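You operate a simulated robot arm through the tools that you are given. There is no shell and no other tool. Be economical: measure what you need, move in short steps, check, and stop when the job is done.

Carry out the task below with a simulated robot arm. There is one attempt and no reset: what you move stays moved.

TASK
Slide the purple pad along the blue table until it stands next to the purple card.

It is judged by the outcome, as a careful person would: the job done as asked, and still so three seconds after it is handed in. It fails if anything else is knocked over, pushed out of place, dropped, spilled or broken.

THE ROBOT
A 7-joint arm with a two-finger parallel gripper, fixed in place. Base frame: the origin is at the foot of the arm, x ahead of it, y to its left, z up; the work surface is at about z = 0. Lengths are in mm, angles in rad, forces in N, time in s.
With the tool pointing down near the work surface it reaches from about 220 to 580 mm from the base axis. Its first joint turns from -1.152 to 1.152 rad. Payload 2.5 kg.
Tool frame: the origin (TCP) lies between the finger pads and is the grasp point; the fingertips stand 23 mm ahead of it; z points along the fingers, y is the line along which they close. The gripper opens to 94 mm. The fingers are 38 mm wide and 10 mm thick; the gripper's body (54 by 96 mm) begins 39 mm behind the TCP.
Orientation is that of the tool frame in the base frame, as a unit quaternion [w, x, y, z]. With the fingers straight down and closing along the base's y, the tool's x points along the base's -x, its y along +y and its z along -z.

THE INTERFACE
- The arm moves only by the tool arm_command. Its arguments are lists of equal length, an entry for each row: "rot": the turn, a rotation vector about the tool's x, y, z in rad, a list of three; "dp": the shift along the tool's x, y, z in mm, a list of three; "jaw": the finger opening in mm, from 0 to 94. In form: {"rot": [[ax, ay, az], ...], "dp": [[dx, dy, dz], ...], "jaw": [jaw, ...]}. A call has 1 to 8 rows; each row shifts and turns the commanded pose from where the row before left it, along the tool's axes as they then stand. A row lasts 0.2 s, in which the tool goes at most 50 mm and 0.15 rad; a call with a longer step from one row to the next is refused whole, and so is a gripper value outside its range. A pose out of reach is approached as far as the arm can. The call stops where the force on the tool passes 40 N (or 10 N more than at its start, if that is more) or the arm is blocked; 0.2 s more then pass. The fingers move at their own pace (about 108 mm/s each) and stop on an object; they squeeze with about 32 N. The grip force told is the motor's: it shows also when the fingers shut on nothing. Time passes only in rows, and 0.2 s behind the last, so rows that do not move let the fingers close. It gives the time, the measured TCP pose, the force on the tool (base axes), the opening and the grip force at its end, in the units of the frame above (readings bear some noise).
- Cameras (640 x 400 px; columns grow to the right, rows downward): "scene" is fixed at [120.2, -404.7, 547.4]; the picture's right is [0.83, -0.56, 0.00], its down [-0.31, -0.46, -0.84] and it looks along [0.47, 0.69, -0.55] (base axes); focal length 354 px, centre (320, 200). "wrist" rides on the gripper at [-39, 0, -44] in the tool frame; the picture's right is [0.00, -1.00, 0.00], its down [0.97, 0.00, -0.24] and it looks along [0.24, 0.00, 0.97] (tool axes); focal length 218 px, centre (320, 200).
- capture(camera): a new picture of that camera. No time passes.
- measure_at(camera, pixels): for up to 12 pixels [column, row] of the newest picture of that camera ("zoom" is the newest enlarged one), the place [x, y, z] in the base frame of the surface seen there, good to about 2 mm. No time passes.
- close_up(camera, box): a new picture of the part [left, top, right, bottom] of that camera's present view, enlarged. No time passes.
- finish_job(): hands the job in; it is judged then, once.

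Work in short steps. Measure before you move; look again where a grasp or a placing could have gone wrong, and mend it. You have 60 turns and 30 pictures in all, the two below and enlarged ones among them. Open the gripper and draw the arm clear of the work before you hand the job in, unless the task says otherwise; then end with one line.

The tools are called after ">>>" as name(argument=value, ...) on one line, values as JSON. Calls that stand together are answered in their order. arm_command: Moves the arm, as the interface text tells. Its arguments: {"type":"object","properties":{"rot":{"type":"array","items":{"type":"array","items":{"type":"number"}}},"dp":{"type":"array","items":{"type":"array","items":{"type":"number"}}},"jaw":{"type":"array","items":{"type":"number"}}},"required":["rot","dp","jaw"]} The other tools are called the same way: capture (camera) takes a picture; measure_at (camera, pixels) gives the place of the surface under pixels of a picture; close_up (camera, box) takes an enlarged picture of a part of a camera's view; finish_job () hands the job in.

At the start:

```text
clock: 0.0
tcp_pos: [371.8, 133.0, 225.7]
tcp_rot: [0.001, 0.0, 1.0, 0.0]
contact_force: [0.1, 0.5, -0.1]
finger_gap: 94.0
grip_force: 0.0
```

scene: 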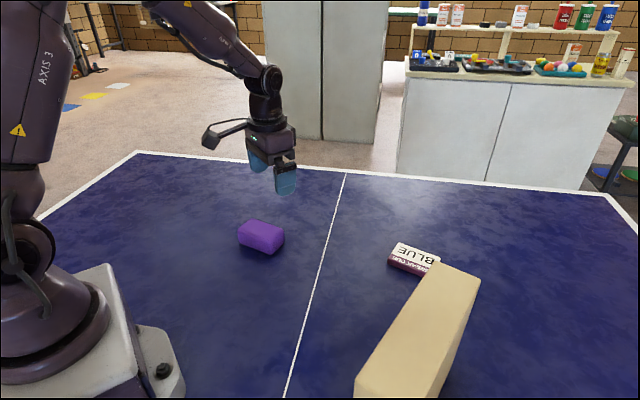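
wrist: 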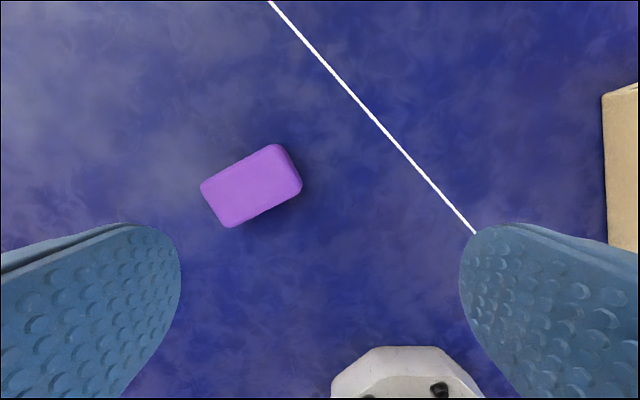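

The purple pad is at about (261,237) in the scene picture. A small box labelled "BLUE" is near (413,258), and a beige block may be hiding something, so I'll look closer for the purple card.

>>> close_up(camera="scene", box=[340, 210, 500, 310])

>>> measure_at(camera="scene", pixels=[[261, 230], [238, 240], [268, 254], [284, 240], [252, 220], [400, 243], [439, 257], [390, 263], [425, 274], [436, 263], [479, 279], [356, 385]])

```text
4.00 times, centred on (420, 260) of scene
```

zoom: 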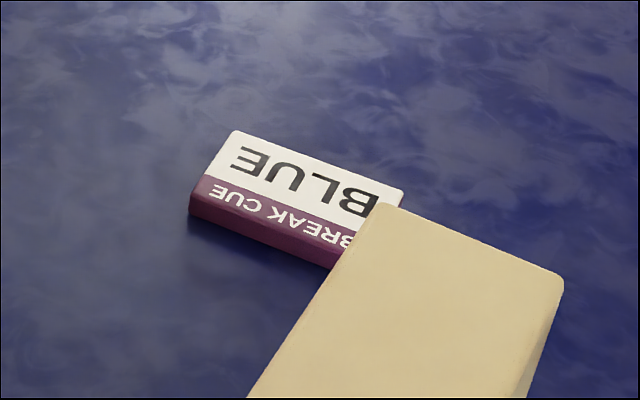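

```text
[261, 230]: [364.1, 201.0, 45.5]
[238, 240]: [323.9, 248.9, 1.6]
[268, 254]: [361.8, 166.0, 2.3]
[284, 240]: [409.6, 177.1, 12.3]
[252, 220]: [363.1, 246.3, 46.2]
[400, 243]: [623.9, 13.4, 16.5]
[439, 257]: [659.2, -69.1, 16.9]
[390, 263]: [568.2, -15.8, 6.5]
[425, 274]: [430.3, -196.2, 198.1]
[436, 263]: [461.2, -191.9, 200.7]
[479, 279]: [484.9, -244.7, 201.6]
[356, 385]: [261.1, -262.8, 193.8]
```

The "BLUE" box has purple sides but isn't clearly a card, and the beige wall (about 200 mm high, y around -190 to -260) could hide one. I'll raise the arm and look with the wrist camera.

>>> arm_command(rot=[[0, 0, 0], [0, 0, 0], [0, 0, 0], [0, 0, 0]], dp=[[0, -33, -30], [0, -33, -30], [0, -33, -30], [0, -33, -30]], jaw=[94, 94, 94, 94])

>>> capture(camera="wrist")

```text
clock: 1.0
tcp_pos: [370.6, 1.8, 345.6]
tcp_rot: [0.0, 0.0, 1.0, 0.0]
contact_force: [0.1, 0.6, -0.5]
finger_gap: 93.7
grip_force: 0.1
```

```text
26 pictures are left
```

wrist: 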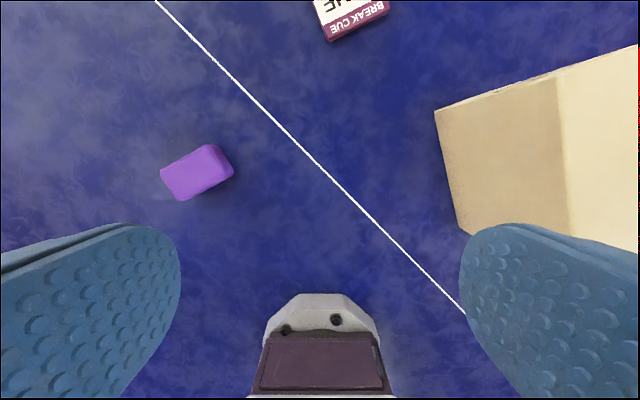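

There is something red at the right edge (638,100), beyond the wall. I'll move further toward -y, staying high.

>>> arm_command(rot=[[0, 0, 0], [0, 0, 0], [0, 0, 0], [0, 0, 0]], dp=[[0, -45, -10], [0, -45, -10], [0, -45, 0], [0, -45, 0]], jaw=[94, 94, 94, 94])

>>> capture(camera="wrist")

```text
clock: 2.0
tcp_pos: [369.3, -180.2, 364.1]
tcp_rot: [0.0, -0.001, 1.0, 0.0]
contact_force: [-0.4, -0.7, 0.7]
finger_gap: 94.0
grip_force: 0.1
```

```text
25 pictures are left
```

wrist: 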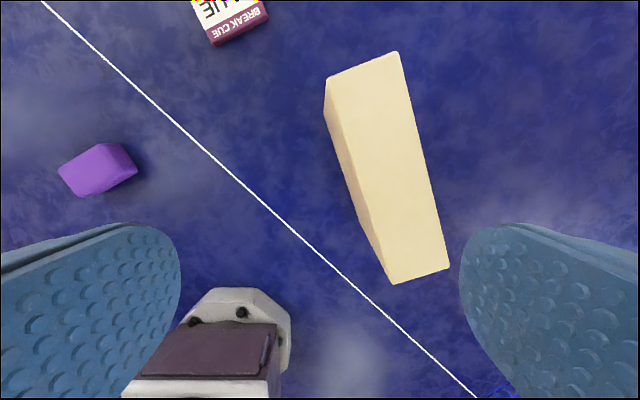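

There's nothing behind the wall. I'll tilt the camera forward (+x) to read the whole "BREAK CUE" item and check the rest of the table.

>>> arm_command(rot=[[0, -0.14, 0], [0, -0.14, 0], [0, -0.14, 0], [0, -0.14, 0], [0, 0, 0]], dp=[[0, 40, 0], [0, 40, 0], [0, 40, 0], [0, 40, 0], [0, 0, 0]], jaw=[94, 94, 94, 94, 94])

>>> capture(camera="wrist")

```text
clock: 3.2
tcp_pos: [371.9, -20.7, 362.7]
tcp_rot: [0.278, 0.0, 0.961, 0.0]
contact_force: [-0.2, -0.4, 1.0]
finger_gap: 94.1
grip_force: 0.1
```

```text
24 pictures are left
```

wrist: 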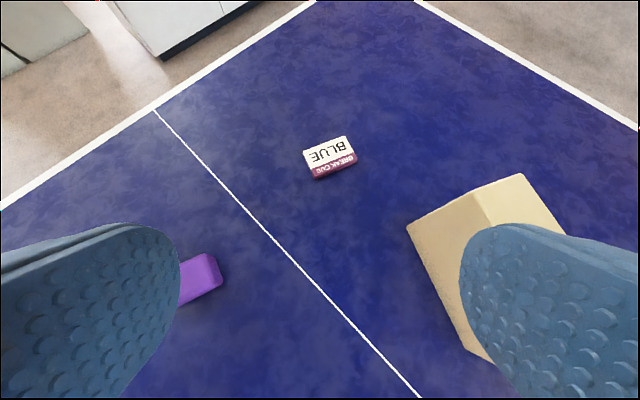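

The table holds only the pad, the wall and this one card, which has a purple band and sides with the word "BLUE" printed on it. So it must be the purple card, and I'll measure it precisely along with the pad.

>>> close_up(camera="wrist", box=[280, 120, 376, 180])

>>> close_up(camera="scene", box=[220, 205, 300, 265])

>>> measure_at(camera="wrist", pixels=[[304, 151], [346, 138], [357, 156], [313, 171], [317, 179], [357, 163], [336, 172], [330, 155]])

```text
6.67 times, centred on (328, 150) of wrist
```

zoom: 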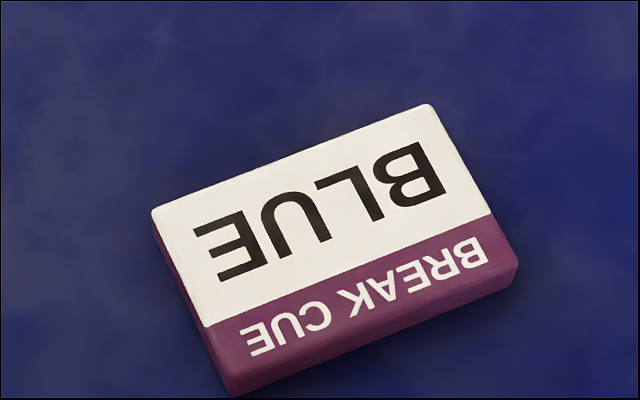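

```text
6.67 times, centred on (260, 235) of scene
```

zoom: 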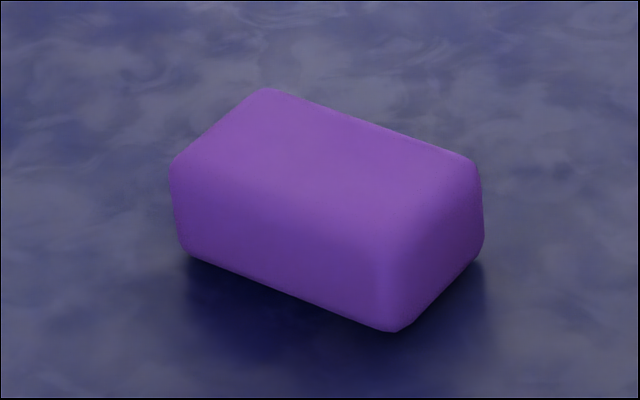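

```text
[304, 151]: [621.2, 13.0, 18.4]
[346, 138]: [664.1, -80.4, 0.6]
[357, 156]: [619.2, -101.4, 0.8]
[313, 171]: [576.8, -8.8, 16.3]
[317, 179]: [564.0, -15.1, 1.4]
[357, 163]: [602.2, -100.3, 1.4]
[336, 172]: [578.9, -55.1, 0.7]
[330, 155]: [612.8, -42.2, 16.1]
```

The card's near edge runs from (565,-15) to (602,-100), and it is about 17 mm thick. Next I'll measure the pad's outline in the zoom picture.

>>> measure_at(camera="zoom", pixels=[[265, 95], [180, 165], [390, 225], [470, 165], [190, 250], [388, 322], [476, 245], [330, 160], [285, 230], [435, 240], [360, 118], [280, 286]])

```text
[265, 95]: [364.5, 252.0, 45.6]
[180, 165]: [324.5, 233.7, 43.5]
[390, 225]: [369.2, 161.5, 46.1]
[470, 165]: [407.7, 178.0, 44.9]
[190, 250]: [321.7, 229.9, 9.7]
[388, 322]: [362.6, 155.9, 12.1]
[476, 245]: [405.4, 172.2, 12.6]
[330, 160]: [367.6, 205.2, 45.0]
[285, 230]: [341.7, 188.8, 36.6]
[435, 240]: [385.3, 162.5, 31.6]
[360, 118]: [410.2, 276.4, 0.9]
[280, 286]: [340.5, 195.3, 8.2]
```

The pad is about 93 by 54 mm and 46 mm high, centred near (364,202), with its long axis along (0.49,-0.87). My plan is to grip it across its width, slide and turn it on the table, and put its short end against the card's near edge. First I'll level the tool and go above the pad.

>>> arm_command(rot=[[0, 0.14, 0], [0, 0.14, 0], [0, 0.14, 0], [0, 0.14, 0], [0, 0, 0.15], [0, 0, 0.15], [0, 0, 0.15]], dp=[[0, 44, 0], [0, 44, 0], [0, 44, 0], [0, 44, 0], [0, 46, 0], [0, 0, 40], [0, 0, 40]], jaw=[94, 94, 94, 94, 94, 94, 94])

>>> arm_command(rot=[[0, 0, 0.15], [0, 0, 0.15], [0, 0, 0.15], [0, 0, 0.15], [0, 0, 0.015]], dp=[[0, 0, 40], [0, 0, 40], [0, 0, 40], [0, 0, 35], [0, 0, 0]], jaw=[94, 94, 94, 94, 94])

>>> capture(camera="wrist")

```text
clock: 4.8
tcp_pos: [372.8, 202.1, 285.3]
tcp_rot: [0.0, 0.224, 0.975, 0.0]
contact_force: [0.1, -0.3, 0.0]
finger_gap: 93.9
grip_force: 0.1
```

```text
clock: 6.0
tcp_pos: [370.4, 201.5, 131.0]
tcp_rot: [0.0, 0.508, 0.861, 0.0]
contact_force: [-0.2, 0.5, -0.2]
finger_gap: 93.8
grip_force: 0.0
```

```text
21 pictures are left
```

wrist: 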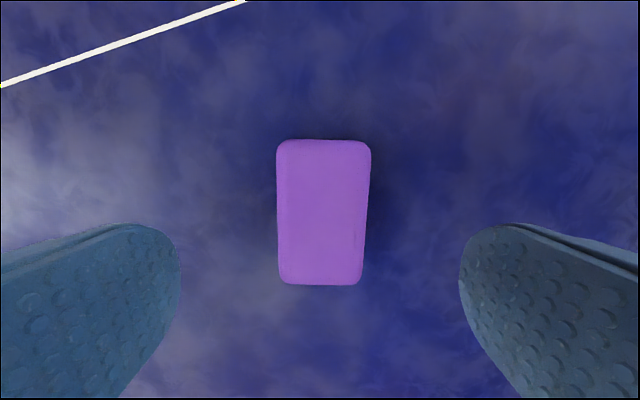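

The pad looks square between the fingers, so I'll check its ends to get the offset along its length.

>>> measure_at(camera="wrist", pixels=[[322, 145], [322, 280], [282, 210], [364, 210], [322, 210]])

```text
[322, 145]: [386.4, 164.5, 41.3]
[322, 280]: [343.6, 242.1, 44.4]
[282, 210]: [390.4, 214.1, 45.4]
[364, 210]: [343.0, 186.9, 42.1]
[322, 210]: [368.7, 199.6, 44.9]
```

The pad's centre is about (365.5,203), so I'll shift 4 mm along tool x and -4 mm along tool y, and descend to z of about 28.

>>> arm_command(rot=[[0, 0, 0], [0, 0, 0], [0, 0, 0], [0, 0, 0], [0, 0, 0]], dp=[[4, -4, 20], [0, 0, 25], [0, 0, 25], [0, 0, 20], [0, 0, 12]], jaw=[94, 94, 94, 94, 94])

```text
clock: 7.2
tcp_pos: [364.7, 205.5, 27.7]
tcp_rot: [0.001, 0.508, 0.862, -0.001]
contact_force: [-0.4, 0.0, -0.3]
finger_gap: 94.0
grip_force: 0.1
```

The TCP is at z 27.7 with the pad between the fingers. I'll close on it.

>>> arm_command(rot=[[0, 0, 0], [0, 0, 0], [0, 0, 0]], dp=[[0, 0, 0], [0, 0, 0], [0, 0, 0]], jaw=[45, 45, 45])

```text
clock: 8.0
tcp_pos: [364.9, 204.2, 29.1]
tcp_rot: [0.0, 0.508, 0.861, 0.0]
contact_force: [-0.2, 0.9, 0.0]
finger_gap: 59.6
grip_force: 31.7
```

The pad is held with a 59.6 mm opening and 31.7 N grip. I'll slide it along the table while turning it, first half of the path.

>>> arm_command(rot=[[0, 0, -0.123], [0, 0, -0.123], [0, 0, -0.123], [0, 0, -0.123], [0, 0, -0.123], [0, 0, -0.123]], dp=[[-26.8, 0.3, 0], [-26.7, -2.9, 0], [-26.1, -6.2, 0], [-25.1, -9.4, 0], [-23.8, -12.4, 0], [-22.1, -15.2, 0]], jaw=[45, 45, 45, 45, 45, 45])

>>> capture(camera="scene")

```text
clock: 9.4
tcp_pos: [446.4, 61.7, 27.9]
tcp_rot: [-0.001, 0.162, 0.987, -0.001]
contact_force: [-1.2, -0.6, 3.1]
finger_gap: 59.5
grip_force: 31.9
```

```text
20 pictures are left
```

scene: 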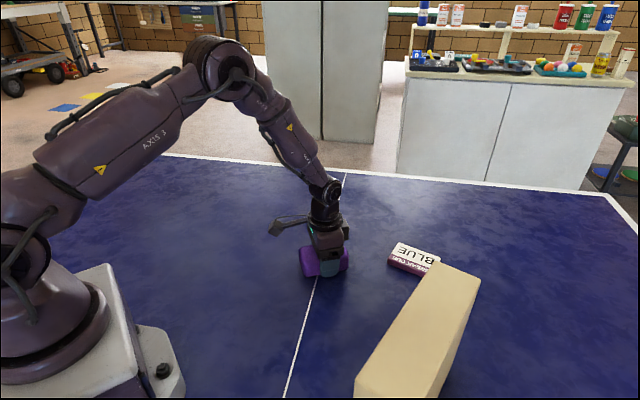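

The slide is following the plan, with the TCP at (446,62), the grip steady and nothing touched. I'll do the second half to about (525,-76).

>>> arm_command(rot=[[0, 0, -0.123], [0, 0, -0.123], [0, 0, -0.123], [0, 0, -0.123], [0, 0, -0.123], [0, 0, -0.123]], dp=[[-20.1, -17.8, 0], [-17.7, -20.1, 0], [-15.2, -22.1, 0], [-12.3, -23.8, 0], [-9.3, -25.2, 0], [-6.2, -26.1, 0]], jaw=[45, 45, 45, 45, 45, 45])

>>> capture(camera="wrist")

>>> close_up(camera="scene", box=[320, 200, 480, 300])

```text
clock: 10.8
tcp_pos: [526.7, -75.7, 29.1]
tcp_rot: [0.0, -0.205, 0.979, 0.0]
contact_force: [0.3, 0.6, 0.4]
finger_gap: 59.5
grip_force: 31.5
```

```text
19 pictures are left
```

wrist: 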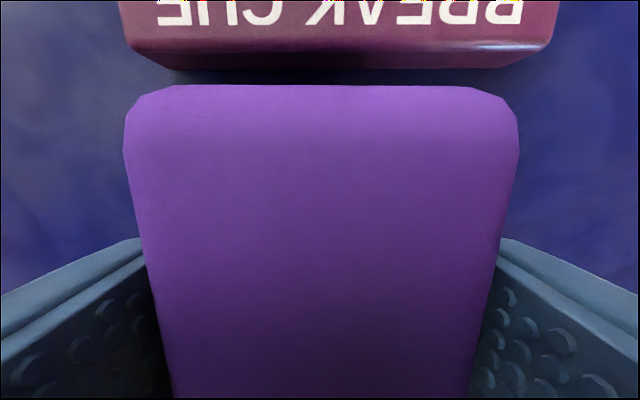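

```text
4.00 times, centred on (400, 250) of scene
```

zoom: 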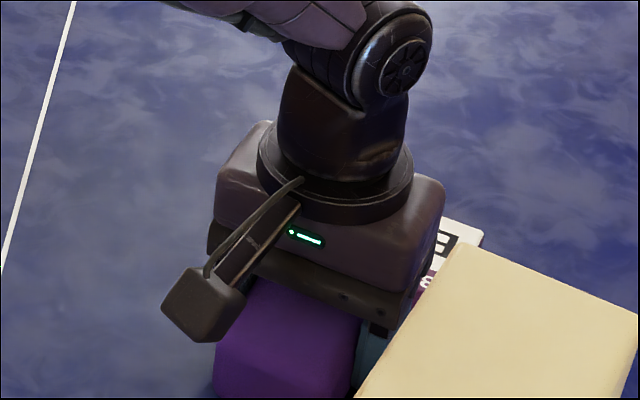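

The wrist picture shows the pad square to the card's near edge with a small gap. I'll measure both edges.

>>> measure_at(camera="wrist", pixels=[[320, 95], [320, 86], [320, 60], [320, 66], [320, 75], [180, 60], [500, 60], [180, 92], [490, 92]])

```text
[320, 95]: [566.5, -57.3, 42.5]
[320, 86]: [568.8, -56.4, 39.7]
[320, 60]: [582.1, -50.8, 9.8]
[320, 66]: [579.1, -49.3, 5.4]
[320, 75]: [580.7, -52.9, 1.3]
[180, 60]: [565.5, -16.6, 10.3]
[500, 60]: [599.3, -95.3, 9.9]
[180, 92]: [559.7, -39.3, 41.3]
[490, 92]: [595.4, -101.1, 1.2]
```

The pad's front is about 10 mm from the card face. I'll move forward 6 mm so it ends up close without pushing the card.

>>> arm_command(rot=[[0, 0, 0], [0, 0, 0], [0, 0, 0]], dp=[[-3, 0, 0], [-3, 0, 0], [0, 0, 0]], jaw=[45, 45, 45])

>>> capture(camera="wrist")

>>> measure_at(camera="wrist", pixels=[[320, 86], [320, 80], [320, 75], [320, 84], [180, 75], [500, 75]])

```text
clock: 11.6
tcp_pos: [532.1, -73.0, 29.0]
tcp_rot: [0.0, -0.205, 0.979, 0.0]
contact_force: [-0.8, -0.4, -0.1]
finger_gap: 59.6
grip_force: 32.5
```

```text
17 pictures are left
```

wrist: 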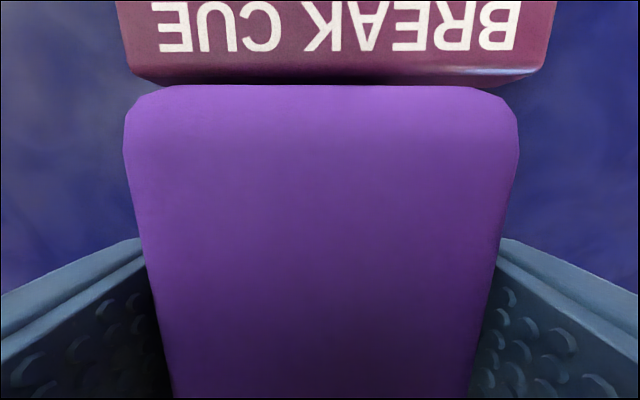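

```text
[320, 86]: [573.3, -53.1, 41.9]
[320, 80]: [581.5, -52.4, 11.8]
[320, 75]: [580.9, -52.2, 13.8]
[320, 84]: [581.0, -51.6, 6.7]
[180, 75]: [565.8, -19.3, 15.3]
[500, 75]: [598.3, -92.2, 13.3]
```

The gap is about 5 mm with no contact, so this is a good spot. I'll release and lift straight up.

>>> arm_command(rot=[[0, 0, 0], [0, 0, 0], [0, 0, 0]], dp=[[0, 0, 0], [0, 0, 0], [0, 0, 0]], jaw=[84, 84, 84])

>>> arm_command(rot=[[0, 0, 0], [0, 0, 0], [0, 0, 0], [0, 0, 0], [0, 0, 0], [0, 0, 0], [0, 0, 0], [0, 0, 0]], dp=[[0, 0, -15], [0, 0, -25], [0, 0, -30], [0, 0, -40], [15, 0, -40], [40, 0, -30], [40, 20, -20], [40, 20, 0]], jaw=[84, 84, 84, 84, 84, 84, 84, 84])

>>> arm_command(rot=[[0, 0, 0], [0, 0, 0], [0, 0, 0], [0, 0, 0]], dp=[[0, 40, 0], [0, 40, 0], [0, 40, 0], [0, 0, 0]], jaw=[84, 84, 84, 84])

>>> capture(camera="scene")

>>> close_up(camera="scene", box=[340, 210, 500, 310])

```text
clock: 12.4
tcp_pos: [530.7, -73.5, 28.9]
tcp_rot: [0.0, -0.204, 0.979, 0.0]
contact_force: [0.2, 0.7, -0.3]
finger_gap: 84.2
grip_force: 0.0
```

```text
clock: 14.2
tcp_pos: [390.8, -92.6, 229.7]
tcp_rot: [0.0, -0.204, 0.979, -0.001]
contact_force: [-1.1, -0.5, 0.0]
finger_gap: 84.0
grip_force: 0.1
```

```text
clock: 15.2
tcp_pos: [342.4, 21.1, 228.6]
tcp_rot: [0.0, -0.205, 0.979, 0.001]
contact_force: [-0.8, 0.1, -0.5]
finger_gap: 84.0
grip_force: 0.2
```

```text
16 pictures are left
```

scene: 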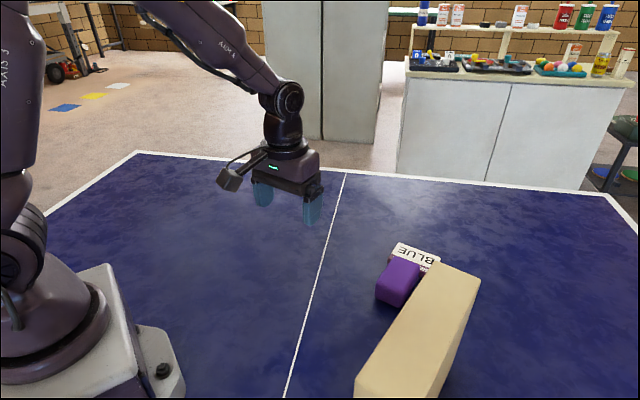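

```text
4.00 times, centred on (420, 260) of scene
```

zoom: 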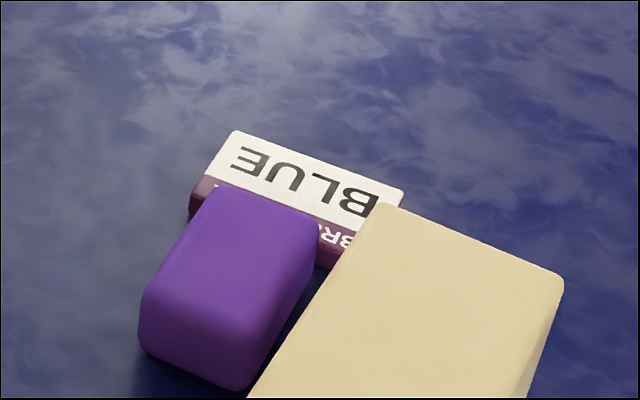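

The pad stands next to the card. The card and the wall look unmoved compared with the first close-up, and the arm is clear with the gripper open.

>>> finish_job()

```text
The job is handed in.
```

I slid the purple pad along the table and left it about 5 mm from the purple "BREAK CUE / BLUE" card, the only card on the table; nothing else was moved.
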